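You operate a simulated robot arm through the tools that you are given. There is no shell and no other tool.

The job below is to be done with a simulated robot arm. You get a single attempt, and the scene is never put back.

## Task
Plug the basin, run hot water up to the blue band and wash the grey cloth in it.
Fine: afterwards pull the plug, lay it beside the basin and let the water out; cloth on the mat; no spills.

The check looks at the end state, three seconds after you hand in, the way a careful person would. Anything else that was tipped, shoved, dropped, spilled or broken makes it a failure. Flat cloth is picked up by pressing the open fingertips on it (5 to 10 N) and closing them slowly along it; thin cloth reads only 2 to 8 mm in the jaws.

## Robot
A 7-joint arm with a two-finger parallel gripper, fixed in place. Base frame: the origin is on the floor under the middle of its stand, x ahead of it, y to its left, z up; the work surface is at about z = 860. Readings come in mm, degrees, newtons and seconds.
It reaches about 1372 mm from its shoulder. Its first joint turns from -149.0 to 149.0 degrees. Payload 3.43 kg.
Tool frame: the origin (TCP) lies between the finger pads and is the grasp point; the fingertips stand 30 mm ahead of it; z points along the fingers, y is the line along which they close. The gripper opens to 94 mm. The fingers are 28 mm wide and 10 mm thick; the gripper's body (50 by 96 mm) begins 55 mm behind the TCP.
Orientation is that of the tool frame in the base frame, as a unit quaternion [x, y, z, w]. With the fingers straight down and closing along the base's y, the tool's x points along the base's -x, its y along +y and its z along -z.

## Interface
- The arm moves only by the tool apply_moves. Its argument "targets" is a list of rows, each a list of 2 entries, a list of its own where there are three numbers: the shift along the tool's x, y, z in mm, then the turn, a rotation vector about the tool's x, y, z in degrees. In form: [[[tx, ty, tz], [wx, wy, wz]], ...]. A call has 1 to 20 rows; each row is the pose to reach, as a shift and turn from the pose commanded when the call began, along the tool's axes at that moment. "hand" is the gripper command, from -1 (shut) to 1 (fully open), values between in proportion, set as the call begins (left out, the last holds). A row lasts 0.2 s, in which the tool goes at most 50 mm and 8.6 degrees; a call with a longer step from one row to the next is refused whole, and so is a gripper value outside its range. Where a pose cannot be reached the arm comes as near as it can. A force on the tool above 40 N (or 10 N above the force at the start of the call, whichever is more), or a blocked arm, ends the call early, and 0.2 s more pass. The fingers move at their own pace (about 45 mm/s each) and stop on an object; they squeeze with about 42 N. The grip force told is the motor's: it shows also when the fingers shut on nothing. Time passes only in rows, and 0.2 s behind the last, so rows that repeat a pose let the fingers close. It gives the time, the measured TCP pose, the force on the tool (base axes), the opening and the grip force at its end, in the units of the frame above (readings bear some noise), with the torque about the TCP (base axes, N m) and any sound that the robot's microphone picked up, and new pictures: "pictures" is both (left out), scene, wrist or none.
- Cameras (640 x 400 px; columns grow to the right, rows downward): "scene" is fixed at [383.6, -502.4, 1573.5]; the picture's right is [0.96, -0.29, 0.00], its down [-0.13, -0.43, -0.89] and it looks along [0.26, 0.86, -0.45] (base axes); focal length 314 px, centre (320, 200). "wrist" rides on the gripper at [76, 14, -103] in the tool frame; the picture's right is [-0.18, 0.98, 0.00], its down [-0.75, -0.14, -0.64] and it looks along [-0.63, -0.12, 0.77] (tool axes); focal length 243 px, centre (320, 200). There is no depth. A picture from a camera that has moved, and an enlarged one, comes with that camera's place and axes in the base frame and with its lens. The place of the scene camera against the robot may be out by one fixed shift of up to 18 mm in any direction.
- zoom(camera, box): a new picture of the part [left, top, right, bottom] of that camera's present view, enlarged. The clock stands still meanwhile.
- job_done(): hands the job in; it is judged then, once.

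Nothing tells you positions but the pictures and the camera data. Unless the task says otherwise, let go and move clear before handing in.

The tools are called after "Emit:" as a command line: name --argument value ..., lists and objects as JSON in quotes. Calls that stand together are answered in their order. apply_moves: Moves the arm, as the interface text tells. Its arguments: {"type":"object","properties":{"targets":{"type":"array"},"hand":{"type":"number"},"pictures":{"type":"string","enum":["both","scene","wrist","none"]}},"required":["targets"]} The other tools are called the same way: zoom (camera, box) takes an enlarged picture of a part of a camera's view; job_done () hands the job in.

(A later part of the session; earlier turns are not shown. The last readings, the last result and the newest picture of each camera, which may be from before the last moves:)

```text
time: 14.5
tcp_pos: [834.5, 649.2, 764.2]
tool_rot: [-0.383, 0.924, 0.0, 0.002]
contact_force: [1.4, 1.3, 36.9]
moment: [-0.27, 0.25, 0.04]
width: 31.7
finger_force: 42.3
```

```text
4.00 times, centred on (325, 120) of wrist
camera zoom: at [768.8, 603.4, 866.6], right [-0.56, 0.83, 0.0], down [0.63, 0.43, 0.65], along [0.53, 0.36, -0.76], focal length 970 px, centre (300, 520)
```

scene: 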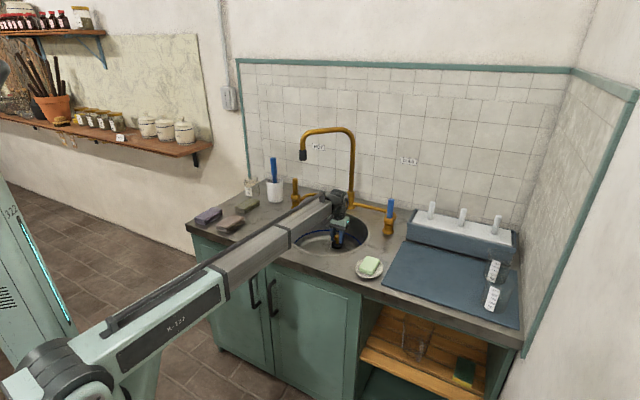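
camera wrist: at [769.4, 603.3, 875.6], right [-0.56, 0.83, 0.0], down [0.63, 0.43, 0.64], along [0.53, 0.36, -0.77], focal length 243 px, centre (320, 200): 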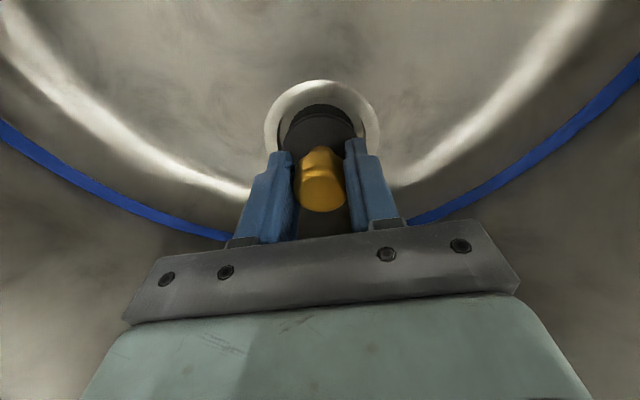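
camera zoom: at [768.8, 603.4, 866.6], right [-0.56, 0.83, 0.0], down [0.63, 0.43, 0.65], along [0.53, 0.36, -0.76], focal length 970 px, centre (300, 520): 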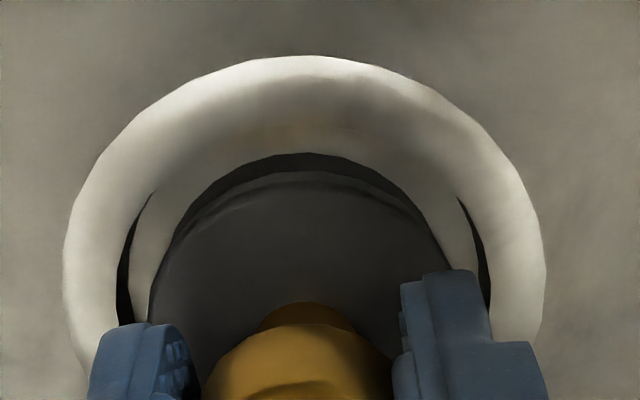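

The plug seems nearly in but slightly toward the back-right. I'll lift a few millimetres, shift about 2.5 mm in −x and press again to see whether it drops deeper.

Emit:
apply_moves --targets '[[[0, 0, -6], [0, 0, 0]], [[1.8, 1.8, -6], [0, 0, 0]], [[1.8, 1.8, -3], [0, 0, 0]], [[1.8, 1.8, 0], [0, 0, 0]], [[1.8, 1.8, 2], [0, 0, 0]]]' --pictures "none"

Emit:
zoom --camera "scene" --box '[315, 215, 365, 255]'

Emit:
zoom --camera "wrist" --box '[260, 70, 390, 170]'

```text
time: 15.8
tcp_pos: [830.0, 650.1, 763.4]
tool_rot: [-0.383, 0.924, 0.0, 0.002]
contact_force: [-5.2, -3.1, 13.7]
moment: [-0.18, 0.23, 0.01]
width: 31.8
finger_force: 41.9
stopped in row 5: the force on the tool passed its limit at 50 N (the readings are from after the stop); the commanded pose is now the measured one
```

```text
10.00 times, centred on (340, 235) of scene
camera zoom: at [383.6, -502.4, 1573.5], right [0.96, -0.29, 0.0], down [-0.13, -0.43, -0.89], along [0.26, 0.86, -0.45], focal length 3145 px, centre (120, -150)
```

zoom: 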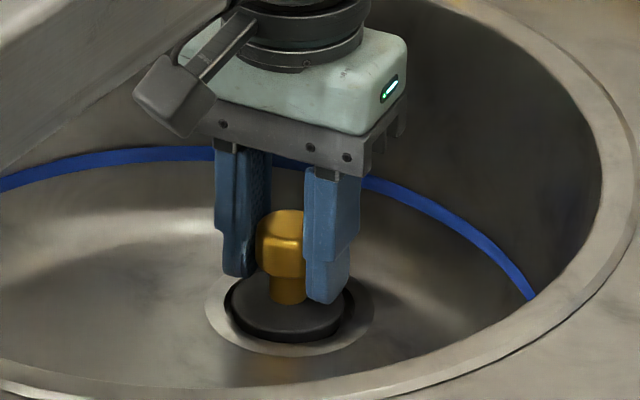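

```text
4.00 times, centred on (325, 120) of wrist
camera zoom: at [766.1, 603.6, 866.4], right [-0.56, 0.83, 0.0], down [0.63, 0.43, 0.65], along [0.53, 0.36, -0.76], focal length 970 px, centre (300, 520)
```

zoom: 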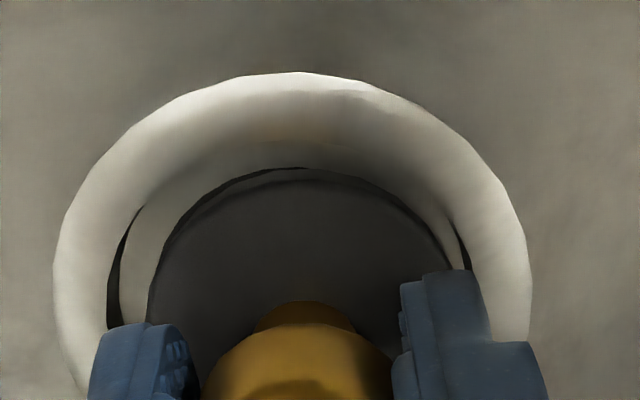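

The seat height is the same at both places, so the plug rests on its seat; it's now a bit off to the left. I'll centre it (about 1.5 mm) with a light press and then release.

Emit:
apply_moves --targets '[[[0, 0, -3], [0, 0, 0]], [[0, -1.8, -3], [0, 0, 0]], [[0, -1.8, -1], [0, 0, 0]], [[0, -1.8, 0.5], [0, 0, 0]], [[0, -1.8, 1], [0, 0, 0]]]' --pictures "none"

Emit:
zoom --camera "scene" --box '[315, 215, 365, 255]'

Emit:
zoom --camera "wrist" --box '[260, 70, 390, 170]'

```text
time: 17.0
tcp_pos: [833.6, 649.0, 763.8]
tool_rot: [-0.382, 0.924, 0.002, 0.003]
contact_force: [0.4, 5.1, 29.4]
moment: [0.16, -0.06, 0.02]
width: 31.6
finger_force: 42.3
```

```text
10.00 times, centred on (340, 235) of scene
camera zoom: at [383.6, -502.4, 1573.5], right [0.96, -0.29, 0.0], down [-0.13, -0.43, -0.89], along [0.26, 0.86, -0.45], focal length 3145 px, centre (120, -150)
```

zoom: 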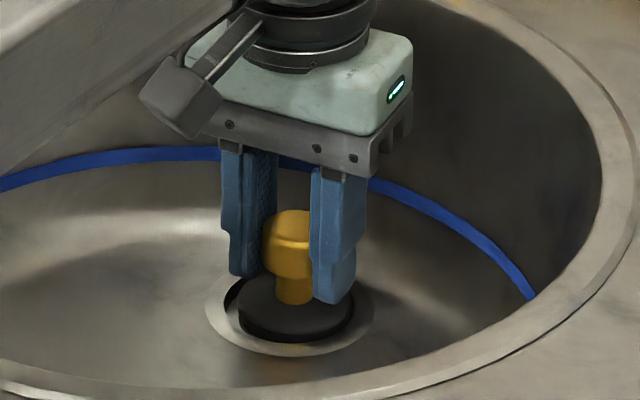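

```text
4.00 times, centred on (325, 120) of wrist
camera zoom: at [768.7, 602.4, 866.0], right [-0.57, 0.82, 0.0], down [0.63, 0.43, 0.65], along [0.53, 0.37, -0.76], focal length 970 px, centre (300, 520)
```

zoom: 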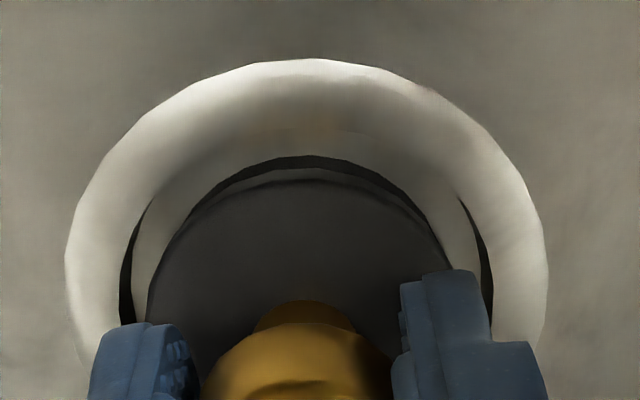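

It's within ~1–2 mm. A final small nudge with less pressure, then I open the fingers and look.

Emit:
apply_moves --targets '[[[0, 0, -3], [0, 0, 0]], [[0.5, 1.4, -3], [0, 0, 0]], [[0.5, 1.4, -1.5], [0, 0, 0]], [[0.5, 1.4, -1.5], [0, 0, 0]]]' --pictures "none"

Emit:
apply_moves --targets '[[[0, 0, 0], [0, 0, 0]], [[0, 0, 0], [0, 0, 0]], [[0, 0, 0], [0, 0, 0]]]' --hand 0.2 --pictures "wrist"

Emit:
zoom --camera "scene" --box '[315, 215, 365, 255]'

```text
time: 18.0
tcp_pos: [832.7, 648.3, 764.0]
tool_rot: [-0.383, 0.924, 0.0, 0.002]
contact_force: [14.3, 2.1, 24.3]
moment: [0.15, -0.57, -0.06]
width: 31.3
finger_force: 42.3
```

```text
time: 18.8
tcp_pos: [831.9, 649.2, 762.6]
tool_rot: [-0.383, 0.924, 0.0, 0.002]
contact_force: [-0.5, 0.2, 0.6]
moment: [0.0, 0.01, -0.03]
width: 56.3
finger_force: 0.0
camera wrist: at [767.2, 603.2, 864.9], right [-0.57, 0.82, 0.0], down [0.63, 0.43, 0.64], along [0.53, 0.36, -0.76], focal length 243 px, centre (320, 200)
```

wrist: 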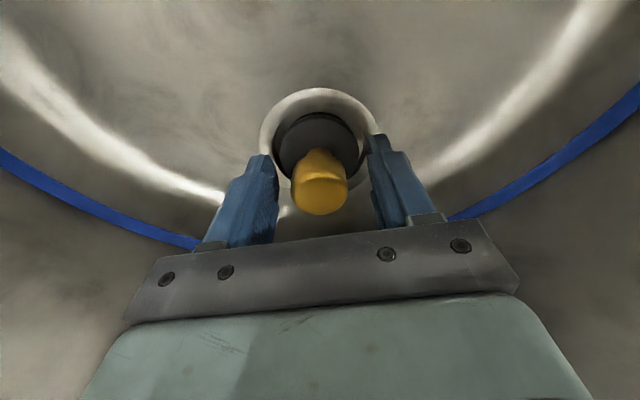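

```text
10.00 times, centred on (340, 235) of scene
camera zoom: at [383.6, -502.4, 1573.5], right [0.96, -0.29, 0.0], down [-0.13, -0.43, -0.89], along [0.26, 0.86, -0.45], focal length 3145 px, centre (120, -150)
```

zoom: 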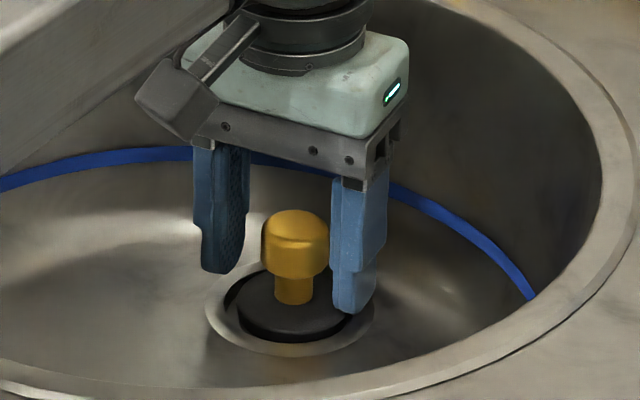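

The plug is released and upright in the recess. Zooming the wrist view to check its centring.

Emit:
zoom --camera "wrist" --box '[250, 75, 390, 225]'

```text
2.67 times, centred on (320, 150) of wrist
camera zoom: at [767.2, 603.2, 864.9], right [-0.57, 0.82, 0.0], down [0.63, 0.43, 0.64], along [0.53, 0.36, -0.76], focal length 647 px, centre (320, 333)
```

zoom: 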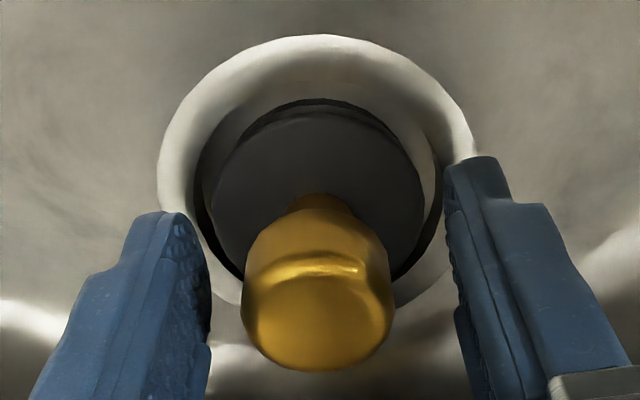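

The plug is centred and seated in the recess. I back the gripper out along the basin and up, heading to the left of the spout for swinging it inward.

Emit:
apply_moves --targets '[[[0, 0, -34], [0, 0, 0]], [[0, 0, -67], [0, 0, 0]], [[34, 0, -67], [0, 0, 0]], [[67, 0, -67], [0, 0, 0]], [[100, 0, -67], [0, 0, 0]], [[100, 0, -115], [0, 0, 0]], [[100, 0, -163], [0, 0, 0]], [[100, 0, -211], [0, 0, 0]], [[116, 22, -240], [0, 0, 0]], [[133, 43, -270], [0, 0, 0]], [[149, 65, -299], [0, 0, 0]], [[165, 86, -328], [0, 0, 0]], [[182, 108, -358], [0, 0, 0]], [[198, 129, -387], [0, 0, 0]], [[198, 129, -387], [0, 0, 0]]]' --hand 1

Emit:
zoom --camera "scene" --box '[275, 110, 395, 260]'

```text
time: 22.0
tcp_pos: [598.4, 599.7, 1148.8]
tool_rot: [-0.383, 0.924, 0.0, 0.002]
contact_force: [1.0, 1.1, -0.1]
moment: [0.01, 0.02, -0.01]
width: 94.0
finger_force: 0.2
camera wrist: at [534.0, 555.9, 1250.8], right [-0.56, 0.83, 0.0], down [0.63, 0.43, 0.64], along [0.53, 0.36, -0.76], focal length 243 px, centre (320, 200)
```

scene: 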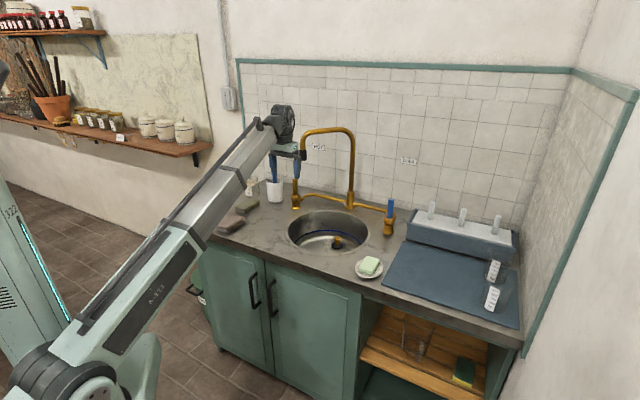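
wrist: 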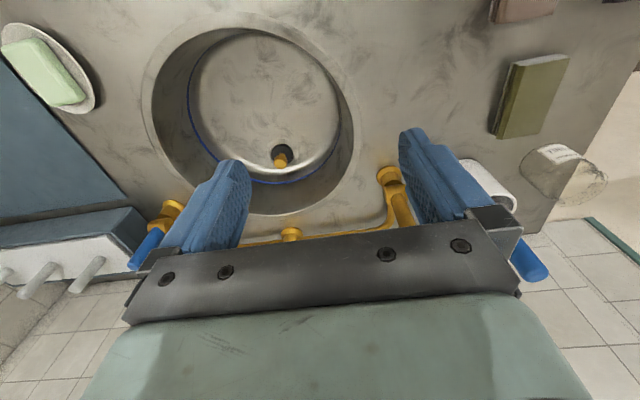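

```text
2.67 times, centred on (335, 185) of scene
camera zoom: at [383.6, -502.4, 1573.5], right [0.96, -0.29, 0.0], down [-0.13, -0.43, -0.89], along [0.26, 0.86, -0.45], focal length 839 px, centre (280, 240)
```

zoom: 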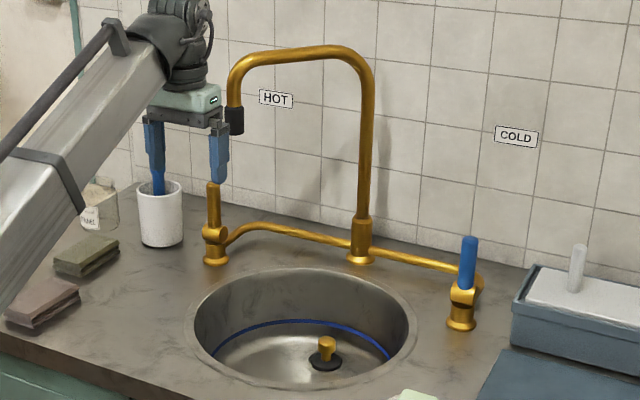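

I now have a clear overhead view of the basin, plug and hot valve. Zooming in for verification and for the valve geometry.

Emit:
zoom --camera "wrist" --box '[240, 120, 330, 190]'

Emit:
zoom --camera "wrist" --box '[340, 140, 440, 240]'

Emit:
zoom --camera "wrist" --box '[0, 0, 360, 240]'

```text
5.71 times, centred on (285, 155) of wrist
camera zoom: at [534.0, 555.9, 1250.8], right [-0.56, 0.83, 0.0], down [0.63, 0.43, 0.64], along [0.53, 0.36, -0.76], focal length 1386 px, centre (520, 457)
```

zoom: 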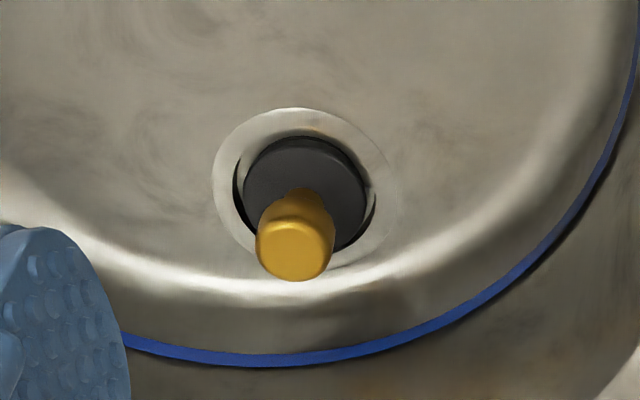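

```text
4.00 times, centred on (390, 190) of wrist
camera zoom: at [534.0, 555.9, 1250.8], right [-0.56, 0.83, 0.0], down [0.63, 0.43, 0.64], along [0.53, 0.36, -0.76], focal length 970 px, centre (40, 240)
```

zoom: 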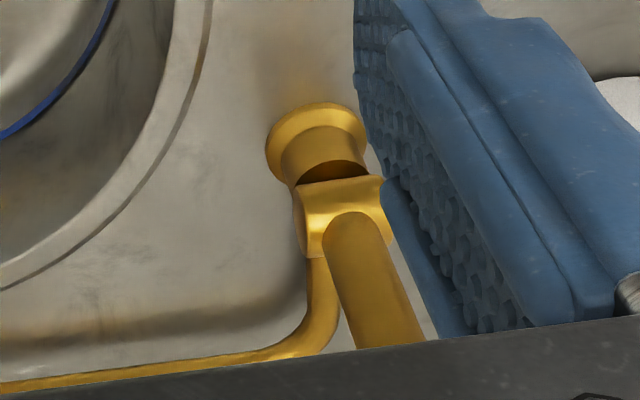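

```text
1.67 times, centred on (180, 120) of wrist
camera zoom: at [534.0, 555.9, 1250.8], right [-0.56, 0.83, 0.0], down [0.63, 0.43, 0.64], along [0.53, 0.36, -0.76], focal length 404 px, centre (553, 333)
```

zoom: 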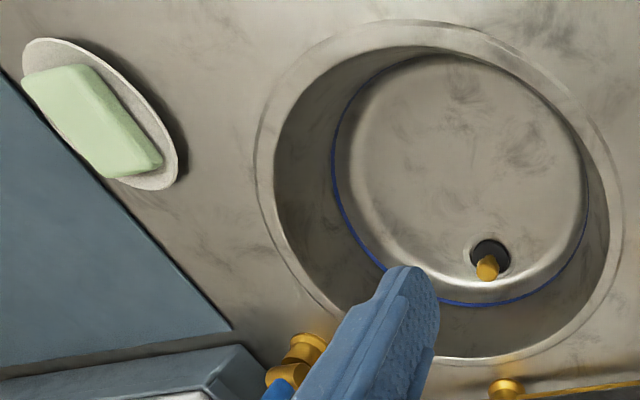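

The plug is well seated. Now I go round to the far side of the spout's nozzle (about (694,716,1133)), turning the wrist square to the spout.

Emit:
apply_moves --targets '[[[-22, 31, 0], [0, 0, 7.2]], [[-44, 62, 0], [0, 0, 14.4]], [[-65, 92, 0], [0, 0, 21.6]], [[-87, 123, 0], [0, 0, 28.8]], [[-109, 154, 0], [0, 0, 36]], [[-131, 185, 0], [0, 0, 43]], [[-131, 185, 0], [0, 0, 43]]]'

Emit:
zoom --camera "scene" --box '[230, 80, 380, 220]'

```text
time: 23.6
tcp_pos: [562.4, 825.4, 1149.8]
tool_rot: [-0.016, 1.0, 0.001, 0.001]
contact_force: [0.1, -0.6, 1.0]
moment: [0.01, -0.05, 0.0]
width: 93.9
finger_force: 0.0
camera wrist: at [484.2, 835.0, 1252.5], right [0.15, 0.99, 0.0], down [0.76, -0.12, 0.64], along [0.64, -0.1, -0.76], focal length 243 px, centre (320, 200)
```

scene: 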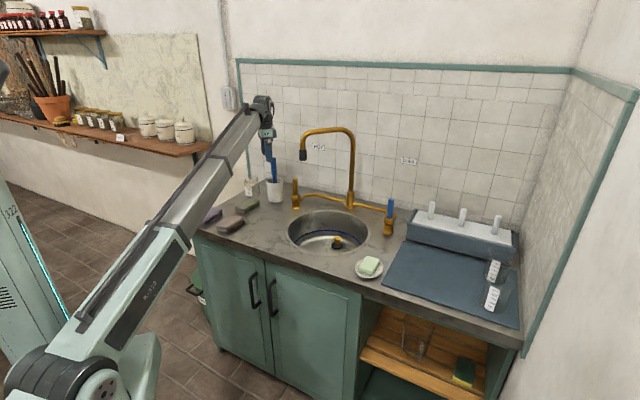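
wrist: 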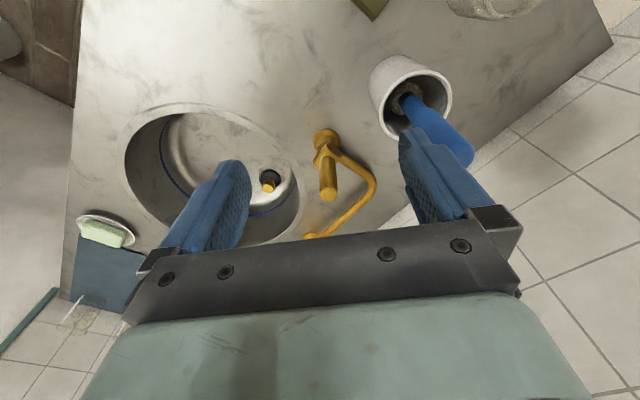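

```text
2.86 times, centred on (305, 150) of scene
camera zoom: at [383.6, -502.4, 1573.5], right [0.96, -0.29, 0.0], down [-0.13, -0.43, -0.89], along [0.26, 0.86, -0.45], focal length 899 px, centre (363, 343)
```

zoom: 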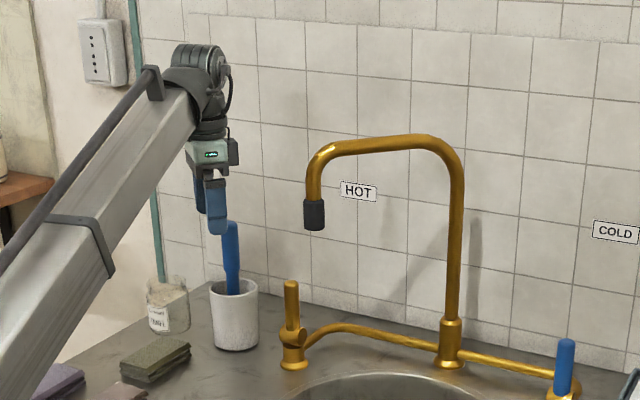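

The path past the brush is clear. I move along +x to stand just beyond the nozzle on its far (left) side.

Emit:
apply_moves --targets '[[[-33, -1, 0], [0, 0, 0]], [[-66, -2, 0], [0, 0, 0]], [[-99, -3, 0], [0, 0, 0]], [[-130, -4, 0], [0, 0, 0]], [[-130, -4, 0], [0, 0, 0]]]'

Emit:
zoom --camera "scene" --box '[260, 80, 380, 190]'

```text
time: 24.8
tcp_pos: [692.3, 823.2, 1149.2]
tool_rot: [-0.017, 1.0, 0.0, 0.002]
contact_force: [0.2, 0.5, -0.8]
moment: [0.01, 0.01, 0.0]
width: 94.0
finger_force: 0.1
camera wrist: at [615.4, 833.2, 1252.3], right [0.15, 0.99, 0.0], down [0.76, -0.12, 0.64], along [0.64, -0.09, -0.76], focal length 243 px, centre (320, 200)
```

scene: 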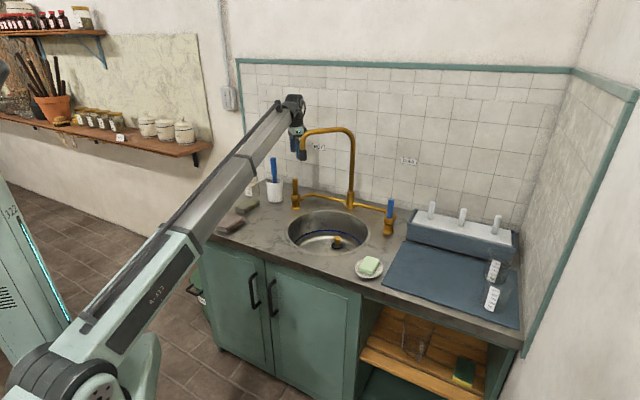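
wrist: 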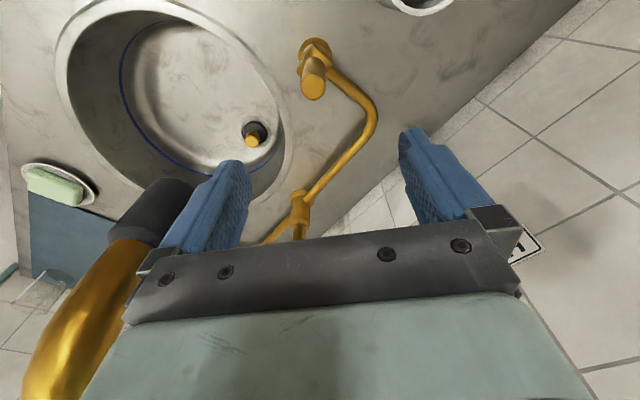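

```text
3.64 times, centred on (320, 135) of scene
camera zoom: at [383.6, -502.4, 1573.5], right [0.96, -0.29, 0.0], down [-0.13, -0.43, -0.89], along [0.26, 0.86, -0.45], focal length 1144 px, centre (320, 436)
```

zoom: 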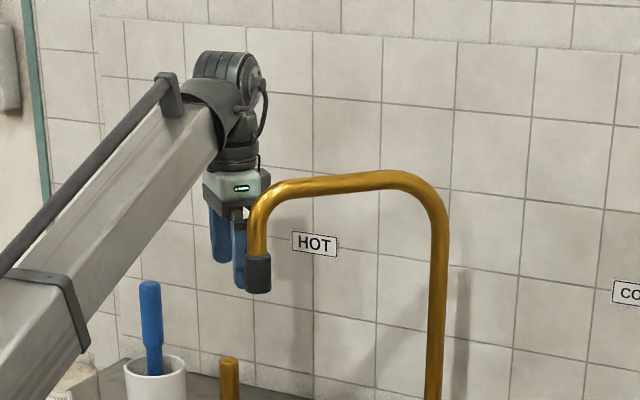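

The nozzle is about 28 mm from the near finger's outer face. I push it slowly inward, turning the wrist with it about the spout's post.

Emit:
apply_moves --targets '[[[-0.5, -12, 0], [0, 0, 0]], [[-0.9, -23.3, 0], [0, 0, 0]], [[2, -36, 0], [0, 0, -2.5]], [[4.5, -48.3, 0], [0, 0, -5]], [[6.5, -58.3, 0], [0, 0, -7.5]], [[8.1, -68.2, 0], [0, 0, -10]]]'

Emit:
zoom --camera "scene" --box '[260, 80, 380, 190]'

```text
time: 26.2
tcp_pos: [686.8, 756.2, 1150.4]
tool_rot: [-0.104, 0.995, 0.001, 0.002]
contact_force: [-0.4, -0.3, -0.5]
moment: [0.0, -0.03, 0.02]
width: 94.0
finger_force: 0.0
camera wrist: at [607.8, 751.9, 1252.8], right [-0.03, 1.0, 0.0], down [0.76, 0.02, 0.64], along [0.64, 0.02, -0.76], focal length 243 px, centre (320, 200)
```

scene: 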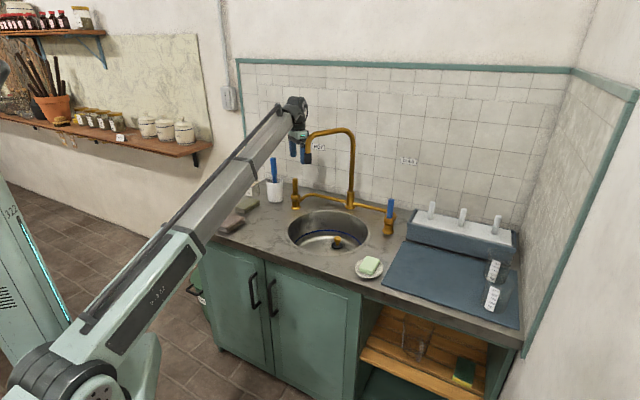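
wrist: 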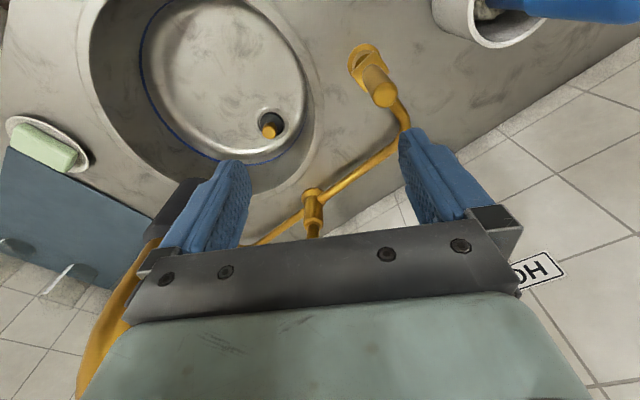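

```text
3.64 times, centred on (320, 135) of scene
camera zoom: at [383.6, -502.4, 1573.5], right [0.96, -0.29, 0.0], down [-0.13, -0.43, -0.89], along [0.26, 0.86, -0.45], focal length 1144 px, centre (320, 436)
```

zoom: 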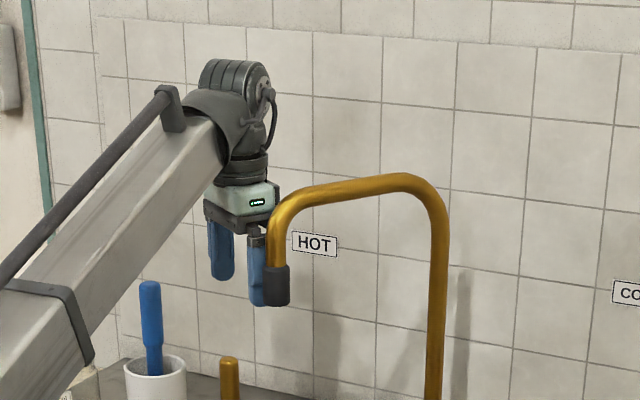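

The spout turns freely with the push. I continue to about 22° of swing so the nozzle sits well inside the basin.

Emit:
apply_moves --targets '[[[2.8, -9.7, 0], [0, 0, -2.5]], [[5.3, -19.4, 0], [0, 0, -5]], [[7.3, -29.3, 0], [0, 0, -7.5]], [[8.8, -39.3, 0], [0, 0, -10]], [[9.9, -49.4, 0], [0, 0, -12.5]]]'

Emit:
zoom --camera "scene" --box '[260, 80, 400, 260]'

```text
time: 27.4
tcp_pos: [684.4, 705.3, 1149.2]
tool_rot: [-0.212, 0.977, -0.001, 0.002]
contact_force: [-0.2, 0.1, -0.7]
moment: [0.0, 0.01, -0.04]
width: 94.0
finger_force: 0.1
camera wrist: at [610.3, 684.4, 1251.4], right [-0.24, 0.97, 0.0], down [0.74, 0.18, 0.64], along [0.63, 0.16, -0.76], focal length 243 px, centre (320, 200)
```

scene: 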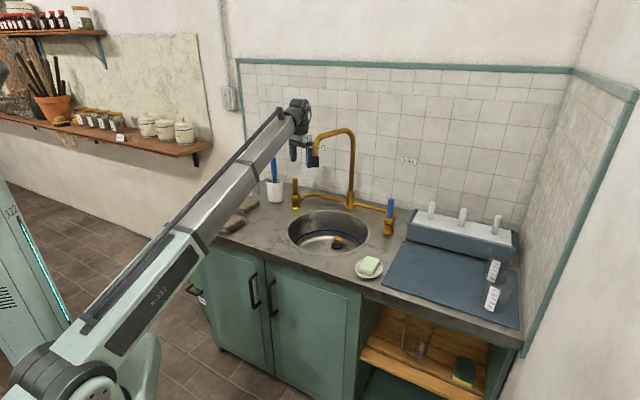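
wrist: 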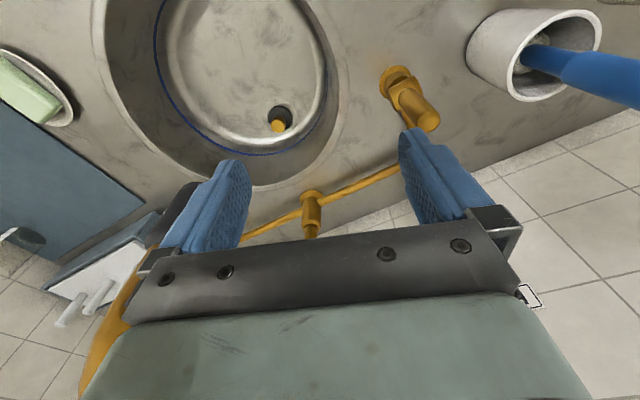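

```text
2.22 times, centred on (330, 170) of scene
camera zoom: at [383.6, -502.4, 1573.5], right [0.96, -0.29, 0.0], down [-0.13, -0.43, -0.89], along [0.26, 0.86, -0.45], focal length 699 px, centre (298, 267)
```

zoom: 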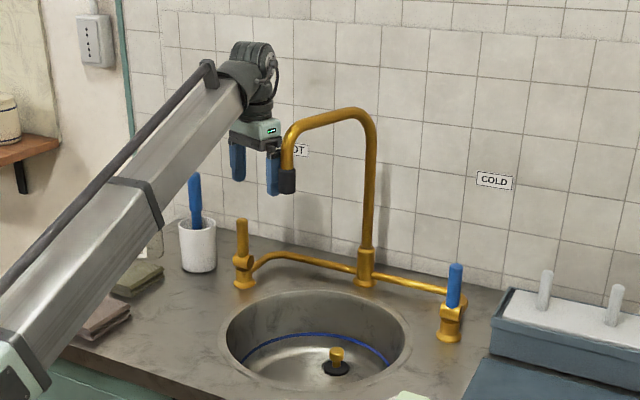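

The nozzle now hangs about 70 mm from the basin centre, safely inside. Next I retreat and turn the wrist to straddle the hot lever (about (674,812), top z≈1020) from above.

Emit:
apply_moves --targets '[[[0, 15, 0], [0, 0, 0]], [[0, 30, 0], [0, 0, 0]], [[-4, 38, 0], [0, 0, 7.7]], [[-8, 46, 0], [0, 0, 15.4]], [[-12, 54, 0], [0, 0, 23.2]], [[-16, 62, 0], [0, 0, 30.9]], [[-20, 70, 0], [0, 0, 38.6]], [[-24, 78, 0], [0, 0, 46.3]], [[-28, 86, 0], [0, 0, 54.1]], [[-31, 94, 0], [0, 0, 61.8]], [[-33.8, 102.2, 0], [0, 0, 69.5]], [[-33.8, 102.2, 0], [0, 0, 69.5]]]'

Emit:
zoom --camera "scene" --box '[260, 80, 400, 260]'

Emit:
zoom --camera "wrist" --box '[200, 0, 440, 240]'

```text
time: 30.0
tcp_pos: [674.5, 811.2, 1149.2]
tool_rot: [0.384, 0.923, 0.001, 0.002]
contact_force: [0.5, 0.4, 0.5]
moment: [-0.02, 0.01, 0.0]
width: 94.0
finger_force: 0.1
camera wrist: at [630.3, 874.2, 1251.8], right [0.83, 0.56, 0.0], down [0.43, -0.63, 0.64], along [0.36, -0.53, -0.77], focal length 243 px, centre (320, 200)
```

scene: 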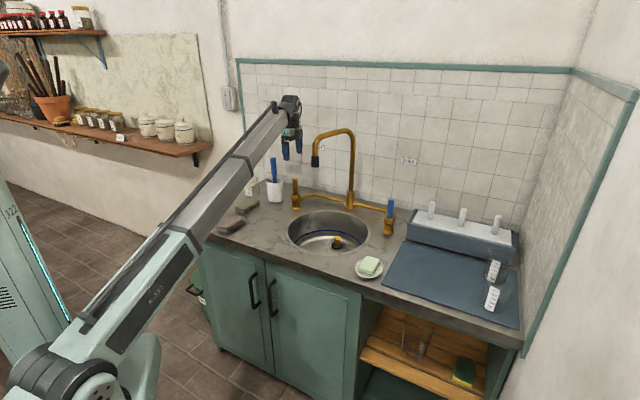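
wrist: 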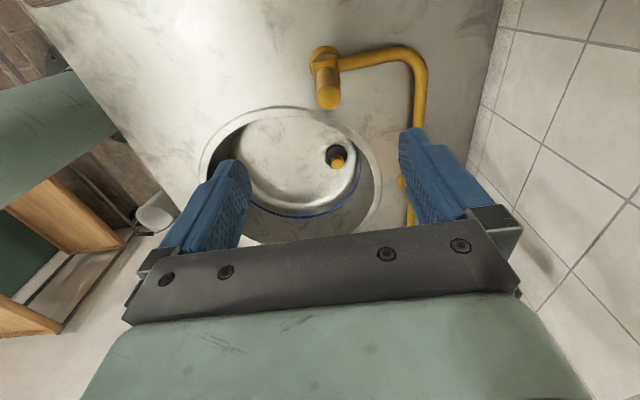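

```text
2.22 times, centred on (330, 170) of scene
camera zoom: at [383.6, -502.4, 1573.5], right [0.96, -0.29, 0.0], down [-0.13, -0.43, -0.89], along [0.26, 0.86, -0.45], focal length 699 px, centre (298, 267)
```

zoom: 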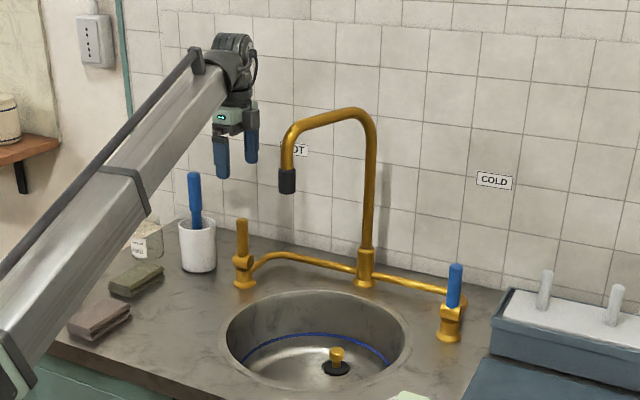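

```text
1.67 times, centred on (320, 120) of wrist
camera zoom: at [630.3, 874.2, 1251.8], right [0.83, 0.56, 0.0], down [0.43, -0.63, 0.64], along [0.36, -0.53, -0.77], focal length 404 px, centre (320, 333)
```

zoom: 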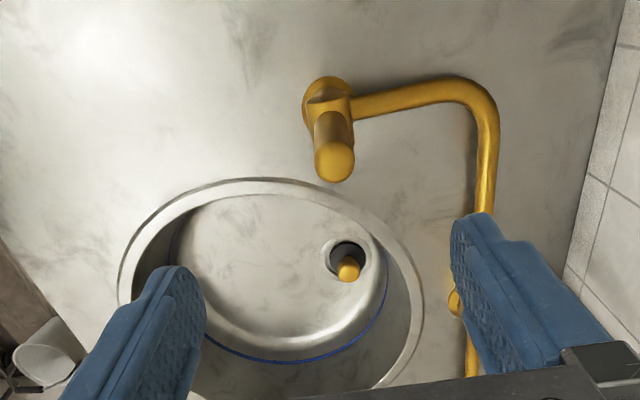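

The lever is at about (676,820). I centre on it, narrow the fingers to ~56 mm and descend so they straddle it fore and aft.

Emit:
apply_moves --targets '[[[5.3, 7.4, 0], [0, 0, 0]], [[5.3, 7.4, 0], [0, 0, 0]], [[5.3, 7.4, 30], [0, 0, 0]], [[5.3, 7.4, 60], [0, 0, 0]], [[5.3, 7.4, 85], [0, 0, 0]], [[5.3, 7.4, 100], [0, 0, 0]]]' --hand 0.2

Emit:
zoom --camera "scene" --box '[260, 130, 340, 220]'

Emit:
zoom --camera "wrist" --box '[240, 40, 420, 240]'

```text
time: 31.4
tcp_pos: [675.5, 821.5, 1048.6]
tool_rot: [0.383, 0.924, 0.001, 0.001]
contact_force: [-0.3, 0.6, -0.8]
moment: [0.0, -0.02, -0.01]
width: 56.5
finger_force: 0.0
camera wrist: at [631.6, 883.5, 1151.2], right [0.83, 0.56, 0.0], down [0.43, -0.63, 0.64], along [0.37, -0.53, -0.77], focal length 243 px, centre (320, 200)
```

scene: 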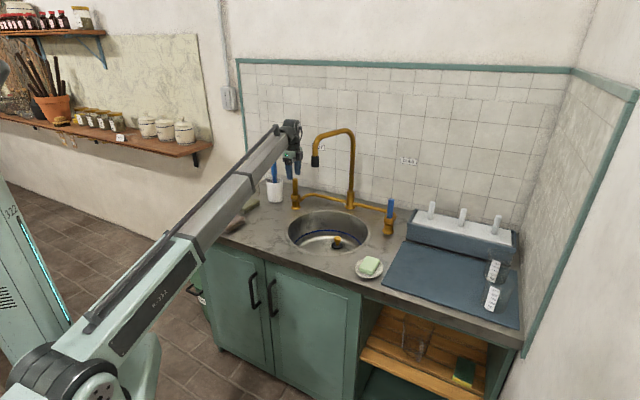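
wrist: 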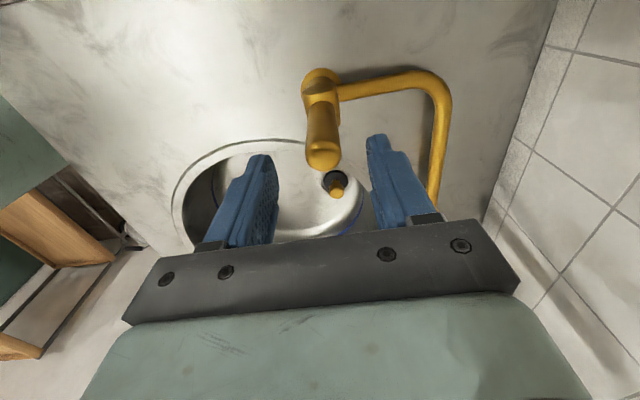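

```text
4.44 times, centred on (300, 175) of scene
camera zoom: at [383.6, -502.4, 1573.5], right [0.96, -0.29, 0.0], down [-0.13, -0.43, -0.89], along [0.26, 0.86, -0.45], focal length 1398 px, centre (409, 311)
```

zoom: 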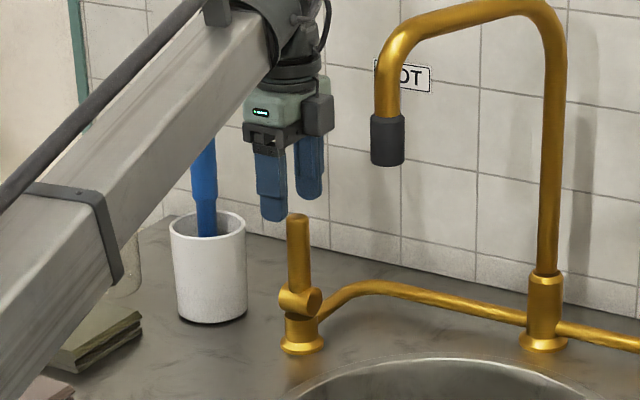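

```text
2.00 times, centred on (330, 140) of wrist
camera zoom: at [631.6, 883.5, 1151.2], right [0.83, 0.56, 0.0], down [0.43, -0.63, 0.64], along [0.37, -0.53, -0.77], focal length 485 px, centre (300, 320)
```

zoom: 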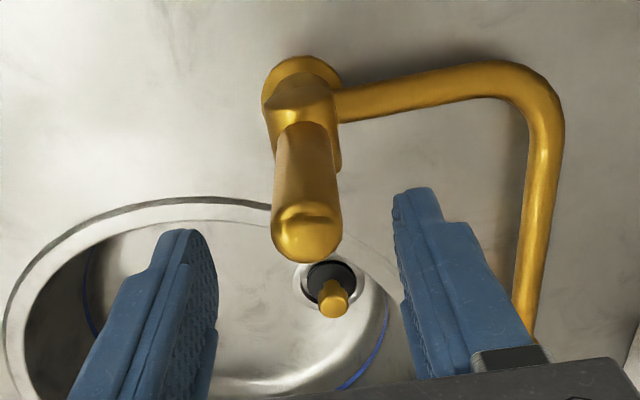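

The lever top is right between the fingers. I descend another 45 mm to engage it.

Emit:
apply_moves --targets '[[[0, 0, 15], [0, 0, 0]], [[0, 0, 30], [0, 0, 0]], [[0, 0, 45], [0, 0, 0]], [[0, 0, 45], [0, 0, 0]]]' --pictures "wrist"

Emit:
zoom --camera "scene" --box '[260, 130, 340, 220]'

```text
time: 32.4
tcp_pos: [674.7, 821.0, 1004.8]
tool_rot: [0.383, 0.924, 0.002, 0.002]
contact_force: [-0.3, -0.2, 0.5]
moment: [0.01, 0.01, 0.02]
width: 56.1
finger_force: 0.0
camera wrist: at [631.6, 883.3, 1108.2], right [0.83, 0.56, 0.0], down [0.43, -0.63, 0.64], along [0.37, -0.53, -0.77], focal length 243 px, centre (320, 200)
```

wrist: 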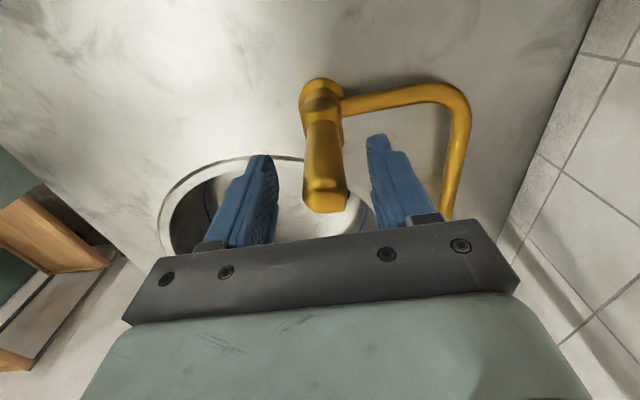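

```text
4.44 times, centred on (300, 175) of scene
camera zoom: at [383.6, -502.4, 1573.5], right [0.96, -0.29, 0.0], down [-0.13, -0.43, -0.89], along [0.26, 0.86, -0.45], focal length 1398 px, centre (409, 311)
```

zoom: 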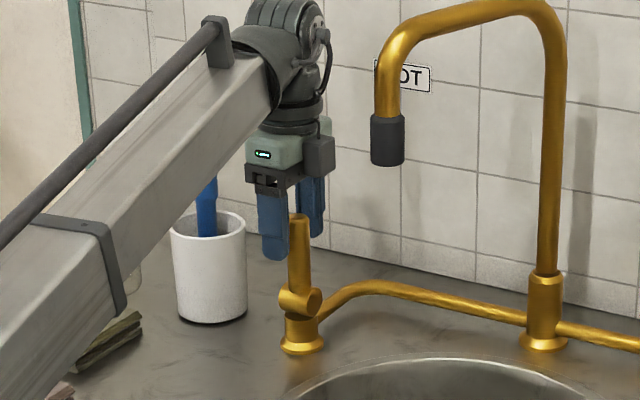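

The lever stands between the fingers. I now pull it gently toward the front (−wall direction) and watch for water.

Emit:
apply_moves --targets '[[[0, -8, 0], [0, 0, 0]], [[0, -14, 0], [0, 0, 0]], [[0, -19, 0], [0, 0, 0]], [[0, -24, 0], [0, 0, 0]], [[0, -28, 0], [0, 0, 0]]]'

Emit:
zoom --camera "scene" --box '[260, 130, 380, 260]'

```text
time: 33.6
tcp_pos: [655.0, 800.7, 1004.7]
tool_rot: [0.383, 0.924, 0.002, 0.001]
contact_force: [0.4, 1.2, -0.1]
moment: [0.05, -0.01, 0.04]
width: 57.0
finger_force: 0.1
camera wrist: at [611.4, 863.5, 1107.1], right [0.82, 0.57, 0.0], down [0.43, -0.63, 0.64], along [0.37, -0.53, -0.77], focal length 243 px, centre (320, 200)
```

scene: 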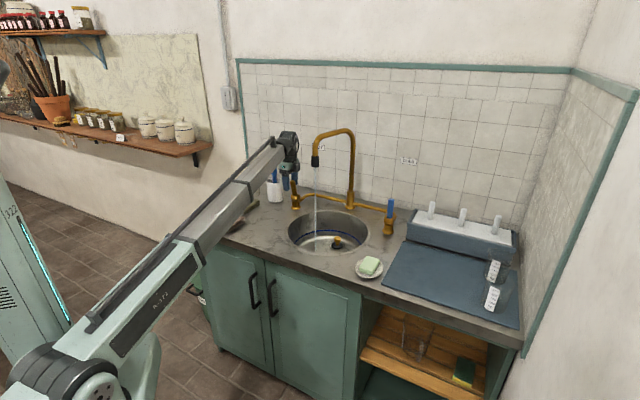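
wrist: 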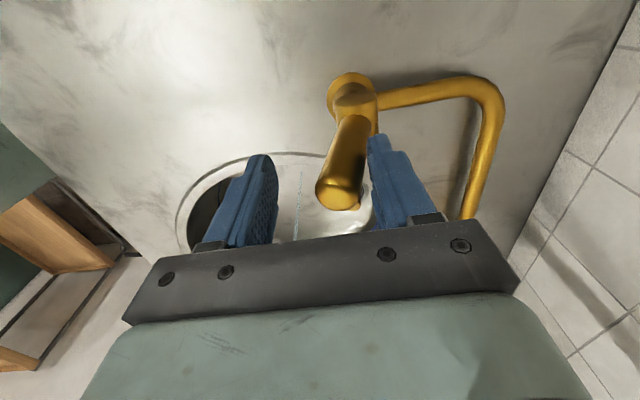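

```text
3.08 times, centred on (320, 195) of scene
camera zoom: at [383.6, -502.4, 1573.5], right [0.96, -0.29, 0.0], down [-0.13, -0.43, -0.89], along [0.26, 0.86, -0.45], focal length 968 px, centre (320, 215)
```

zoom: 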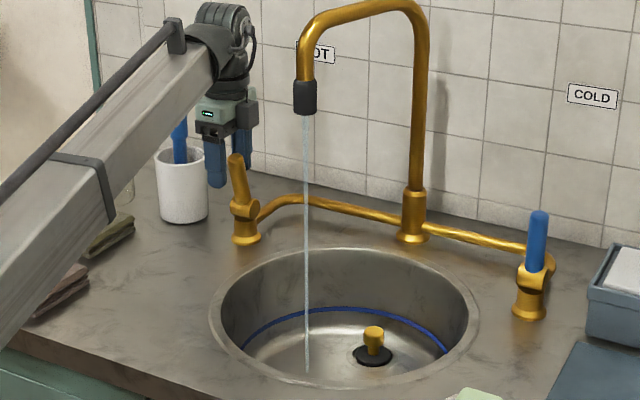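

Water is running from the spout straight onto the basin floor, so forward opens the valve. I open it a bit more and let time pass while watching the level.

Emit:
apply_moves --targets '[[[0, -5, 0], [0, 0, 0]], [[0, -10, 0], [0, 0, 0]], [[0, -15, 0], [0, 0, 0]], [[0, -15, 0], [0, 0, 0]], [[0, -15, 0], [0, 0, 0]], [[0, -15, 0], [0, 0, 0]], [[0, -15, 0], [0, 0, 0]], [[0, -15, 0], [0, 0, 0]], [[0, -15, 0], [0, 0, 0]], [[0, -15, 0], [0, 0, 0]]]' --pictures "wrist"

Emit:
zoom --camera "scene" --box '[260, 130, 380, 260]'

Emit:
zoom --camera "scene" --box '[285, 205, 375, 260]'

```text
time: 35.8
tcp_pos: [645.0, 790.9, 1004.4]
tool_rot: [0.383, 0.924, 0.001, 0.001]
contact_force: [0.3, -0.7, -0.1]
moment: [0.01, 0.04, 0.03]
width: 56.3
finger_force: 0.0
camera wrist: at [601.4, 853.3, 1107.4], right [0.82, 0.57, 0.0], down [0.43, -0.63, 0.64], along [0.37, -0.53, -0.77], focal length 243 px, centre (320, 200)
```

wrist: 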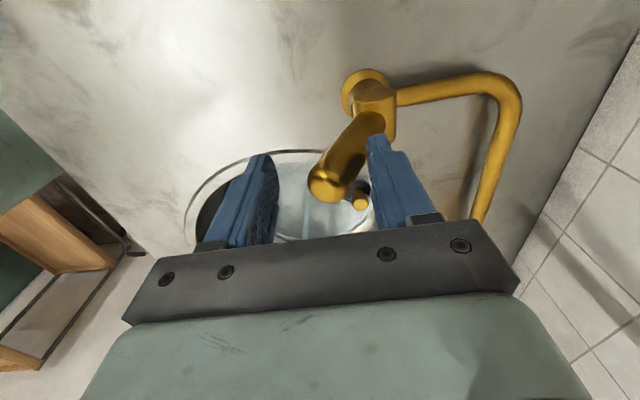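

```text
3.08 times, centred on (320, 195) of scene
camera zoom: at [383.6, -502.4, 1573.5], right [0.96, -0.29, 0.0], down [-0.13, -0.43, -0.89], along [0.26, 0.86, -0.45], focal length 968 px, centre (320, 215)
```

zoom: 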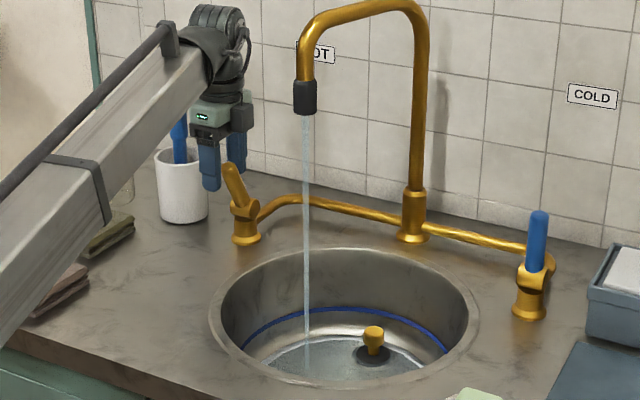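

```text
7.11 times, centred on (330, 232) of scene
camera zoom: at [383.6, -502.4, 1573.5], right [0.96, -0.29, 0.0], down [-0.13, -0.43, -0.89], along [0.26, 0.86, -0.45], focal length 2236 px, centre (249, -31)
```

zoom: 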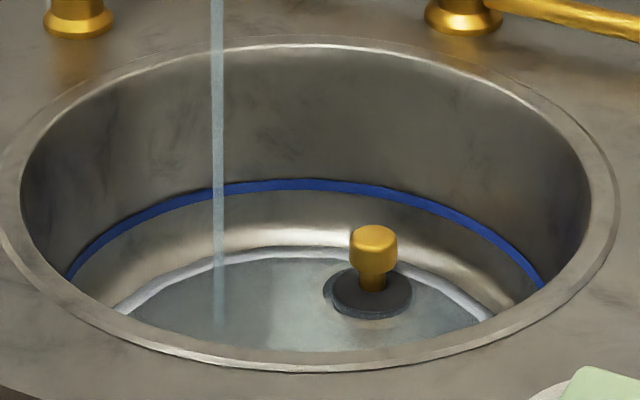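

The basin holds water and fills quickly. I'll let it run another second or so and re-check the level against the band.

Emit:
apply_moves --targets '[[[0, 0, 0], [0, 0, 0]], [[0, 0, 0], [0, 0, 0]], [[0, 0, 0], [0, 0, 0]], [[0, 0, 0], [0, 0, 0]], [[0, 0, 0], [0, 0, 0]], [[0, 0, 0], [0, 0, 0]]]' --pictures "none"

Emit:
zoom --camera "scene" --box '[285, 205, 375, 260]'

```text
time: 37.2
tcp_pos: [646.3, 791.1, 1005.0]
tool_rot: [0.382, 0.924, 0.0, 0.002]
contact_force: [0.2, 0.4, 0.1]
moment: [0.01, 0.01, 0.04]
width: 56.6
finger_force: 0.0
```

```text
7.11 times, centred on (330, 232) of scene
camera zoom: at [383.6, -502.4, 1573.5], right [0.96, -0.29, 0.0], down [-0.13, -0.43, -0.89], along [0.26, 0.86, -0.45], focal length 2236 px, centre (249, -31)
```

zoom: 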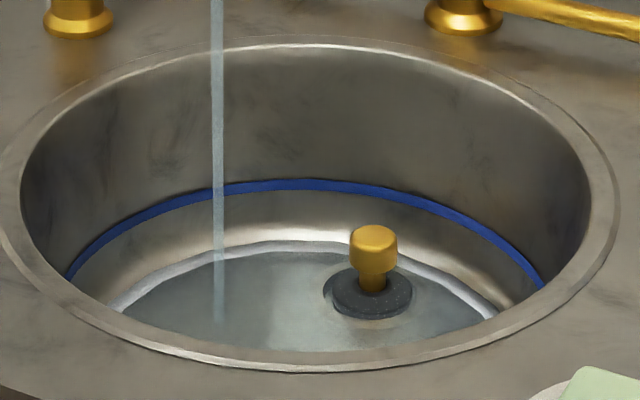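

The level is rising steadily but still well below the band. I let it run about 3 s more.

Emit:
apply_moves --targets '[[[0, 0, 0], [0, 0, 0]], [[0, 0, 0], [0, 0, 0]], [[0, 0, 0], [0, 0, 0]], [[0, 0, 0], [0, 0, 0]], [[0, 0, 0], [0, 0, 0]], [[0, 0, 0], [0, 0, 0]], [[0, 0, 0], [0, 0, 0]], [[0, 0, 0], [0, 0, 0]], [[0, 0, 0], [0, 0, 0]], [[0, 0, 0], [0, 0, 0]], [[0, 0, 0], [0, 0, 0]], [[0, 0, 0], [0, 0, 0]], [[0, 0, 0], [0, 0, 0]], [[0, 0, 0], [0, 0, 0]]]' --pictures "none"

Emit:
zoom --camera "scene" --box '[285, 205, 375, 260]'

```text
time: 40.2
tcp_pos: [645.8, 789.8, 1004.0]
tool_rot: [0.382, 0.924, 0.002, 0.002]
contact_force: [0.0, -0.4, 0.1]
moment: [-0.02, -0.01, 0.02]
width: 56.5
finger_force: 0.2
```

```text
7.11 times, centred on (330, 232) of scene
camera zoom: at [383.6, -502.4, 1573.5], right [0.96, -0.29, 0.0], down [-0.13, -0.43, -0.89], along [0.26, 0.86, -0.45], focal length 2236 px, centre (249, -31)
```

zoom: 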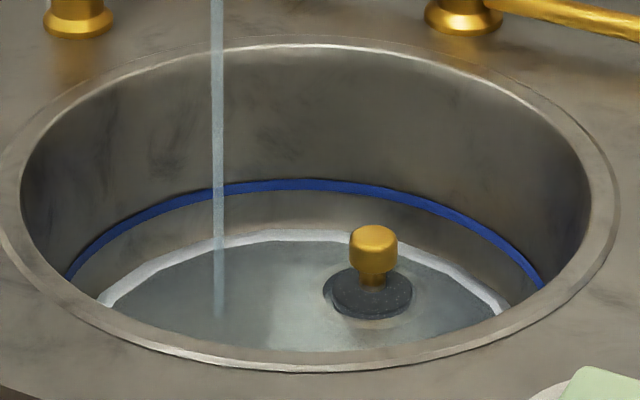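

About 3 px/s rise; roughly 13–15 s remain. I continue in steps.

Emit:
apply_moves --targets '[[[0, 0, 0], [0, 0, 0]], [[0, 0, 0], [0, 0, 0]], [[0, 0, 0], [0, 0, 0]], [[0, 0, 0], [0, 0, 0]], [[0, 0, 0], [0, 0, 0]], [[0, 0, 0], [0, 0, 0]], [[0, 0, 0], [0, 0, 0]], [[0, 0, 0], [0, 0, 0]], [[0, 0, 0], [0, 0, 0]], [[0, 0, 0], [0, 0, 0]], [[0, 0, 0], [0, 0, 0]], [[0, 0, 0], [0, 0, 0]], [[0, 0, 0], [0, 0, 0]], [[0, 0, 0], [0, 0, 0]], [[0, 0, 0], [0, 0, 0]], [[0, 0, 0], [0, 0, 0]], [[0, 0, 0], [0, 0, 0]], [[0, 0, 0], [0, 0, 0]], [[0, 0, 0], [0, 0, 0]], [[0, 0, 0], [0, 0, 0]]]' --pictures "none"

Emit:
zoom --camera "scene" --box '[285, 205, 375, 260]'

```text
time: 44.4
tcp_pos: [645.0, 791.7, 1004.8]
tool_rot: [0.383, 0.924, 0.001, 0.002]
contact_force: [-0.1, -0.4, -0.1]
moment: [-0.03, 0.01, 0.03]
width: 56.5
finger_force: 0.0
```

```text
7.11 times, centred on (330, 232) of scene
camera zoom: at [383.6, -502.4, 1573.5], right [0.96, -0.29, 0.0], down [-0.13, -0.43, -0.89], along [0.26, 0.86, -0.45], focal length 2236 px, centre (249, -31)
```

zoom: 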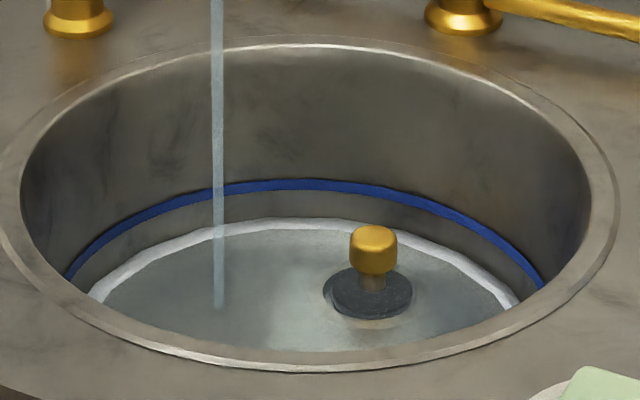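

The waterline is about 30 px (≈23 mm) under the band. Continue 4 s.

Emit:
apply_moves --targets '[[[0, 0, 0], [0, 0, 0]], [[0, 0, 0], [0, 0, 0]], [[0, 0, 0], [0, 0, 0]], [[0, 0, 0], [0, 0, 0]], [[0, 0, 0], [0, 0, 0]], [[0, 0, 0], [0, 0, 0]], [[0, 0, 0], [0, 0, 0]], [[0, 0, 0], [0, 0, 0]], [[0, 0, 0], [0, 0, 0]], [[0, 0, 0], [0, 0, 0]], [[0, 0, 0], [0, 0, 0]], [[0, 0, 0], [0, 0, 0]], [[0, 0, 0], [0, 0, 0]], [[0, 0, 0], [0, 0, 0]], [[0, 0, 0], [0, 0, 0]], [[0, 0, 0], [0, 0, 0]], [[0, 0, 0], [0, 0, 0]], [[0, 0, 0], [0, 0, 0]], [[0, 0, 0], [0, 0, 0]], [[0, 0, 0], [0, 0, 0]]]' --pictures "none"

Emit:
zoom --camera "scene" --box '[285, 205, 375, 260]'

```text
time: 48.6
tcp_pos: [645.6, 791.5, 1004.8]
tool_rot: [0.383, 0.924, 0.001, 0.001]
contact_force: [-0.4, 0.8, -0.5]
moment: [0.01, 0.01, 0.01]
width: 56.4
finger_force: 0.1
```

```text
7.11 times, centred on (330, 232) of scene
camera zoom: at [383.6, -502.4, 1573.5], right [0.96, -0.29, 0.0], down [-0.13, -0.43, -0.89], along [0.26, 0.86, -0.45], focal length 2236 px, centre (249, -31)
```

zoom: 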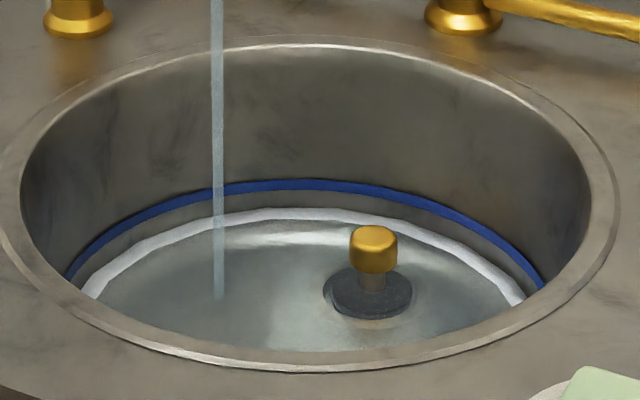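

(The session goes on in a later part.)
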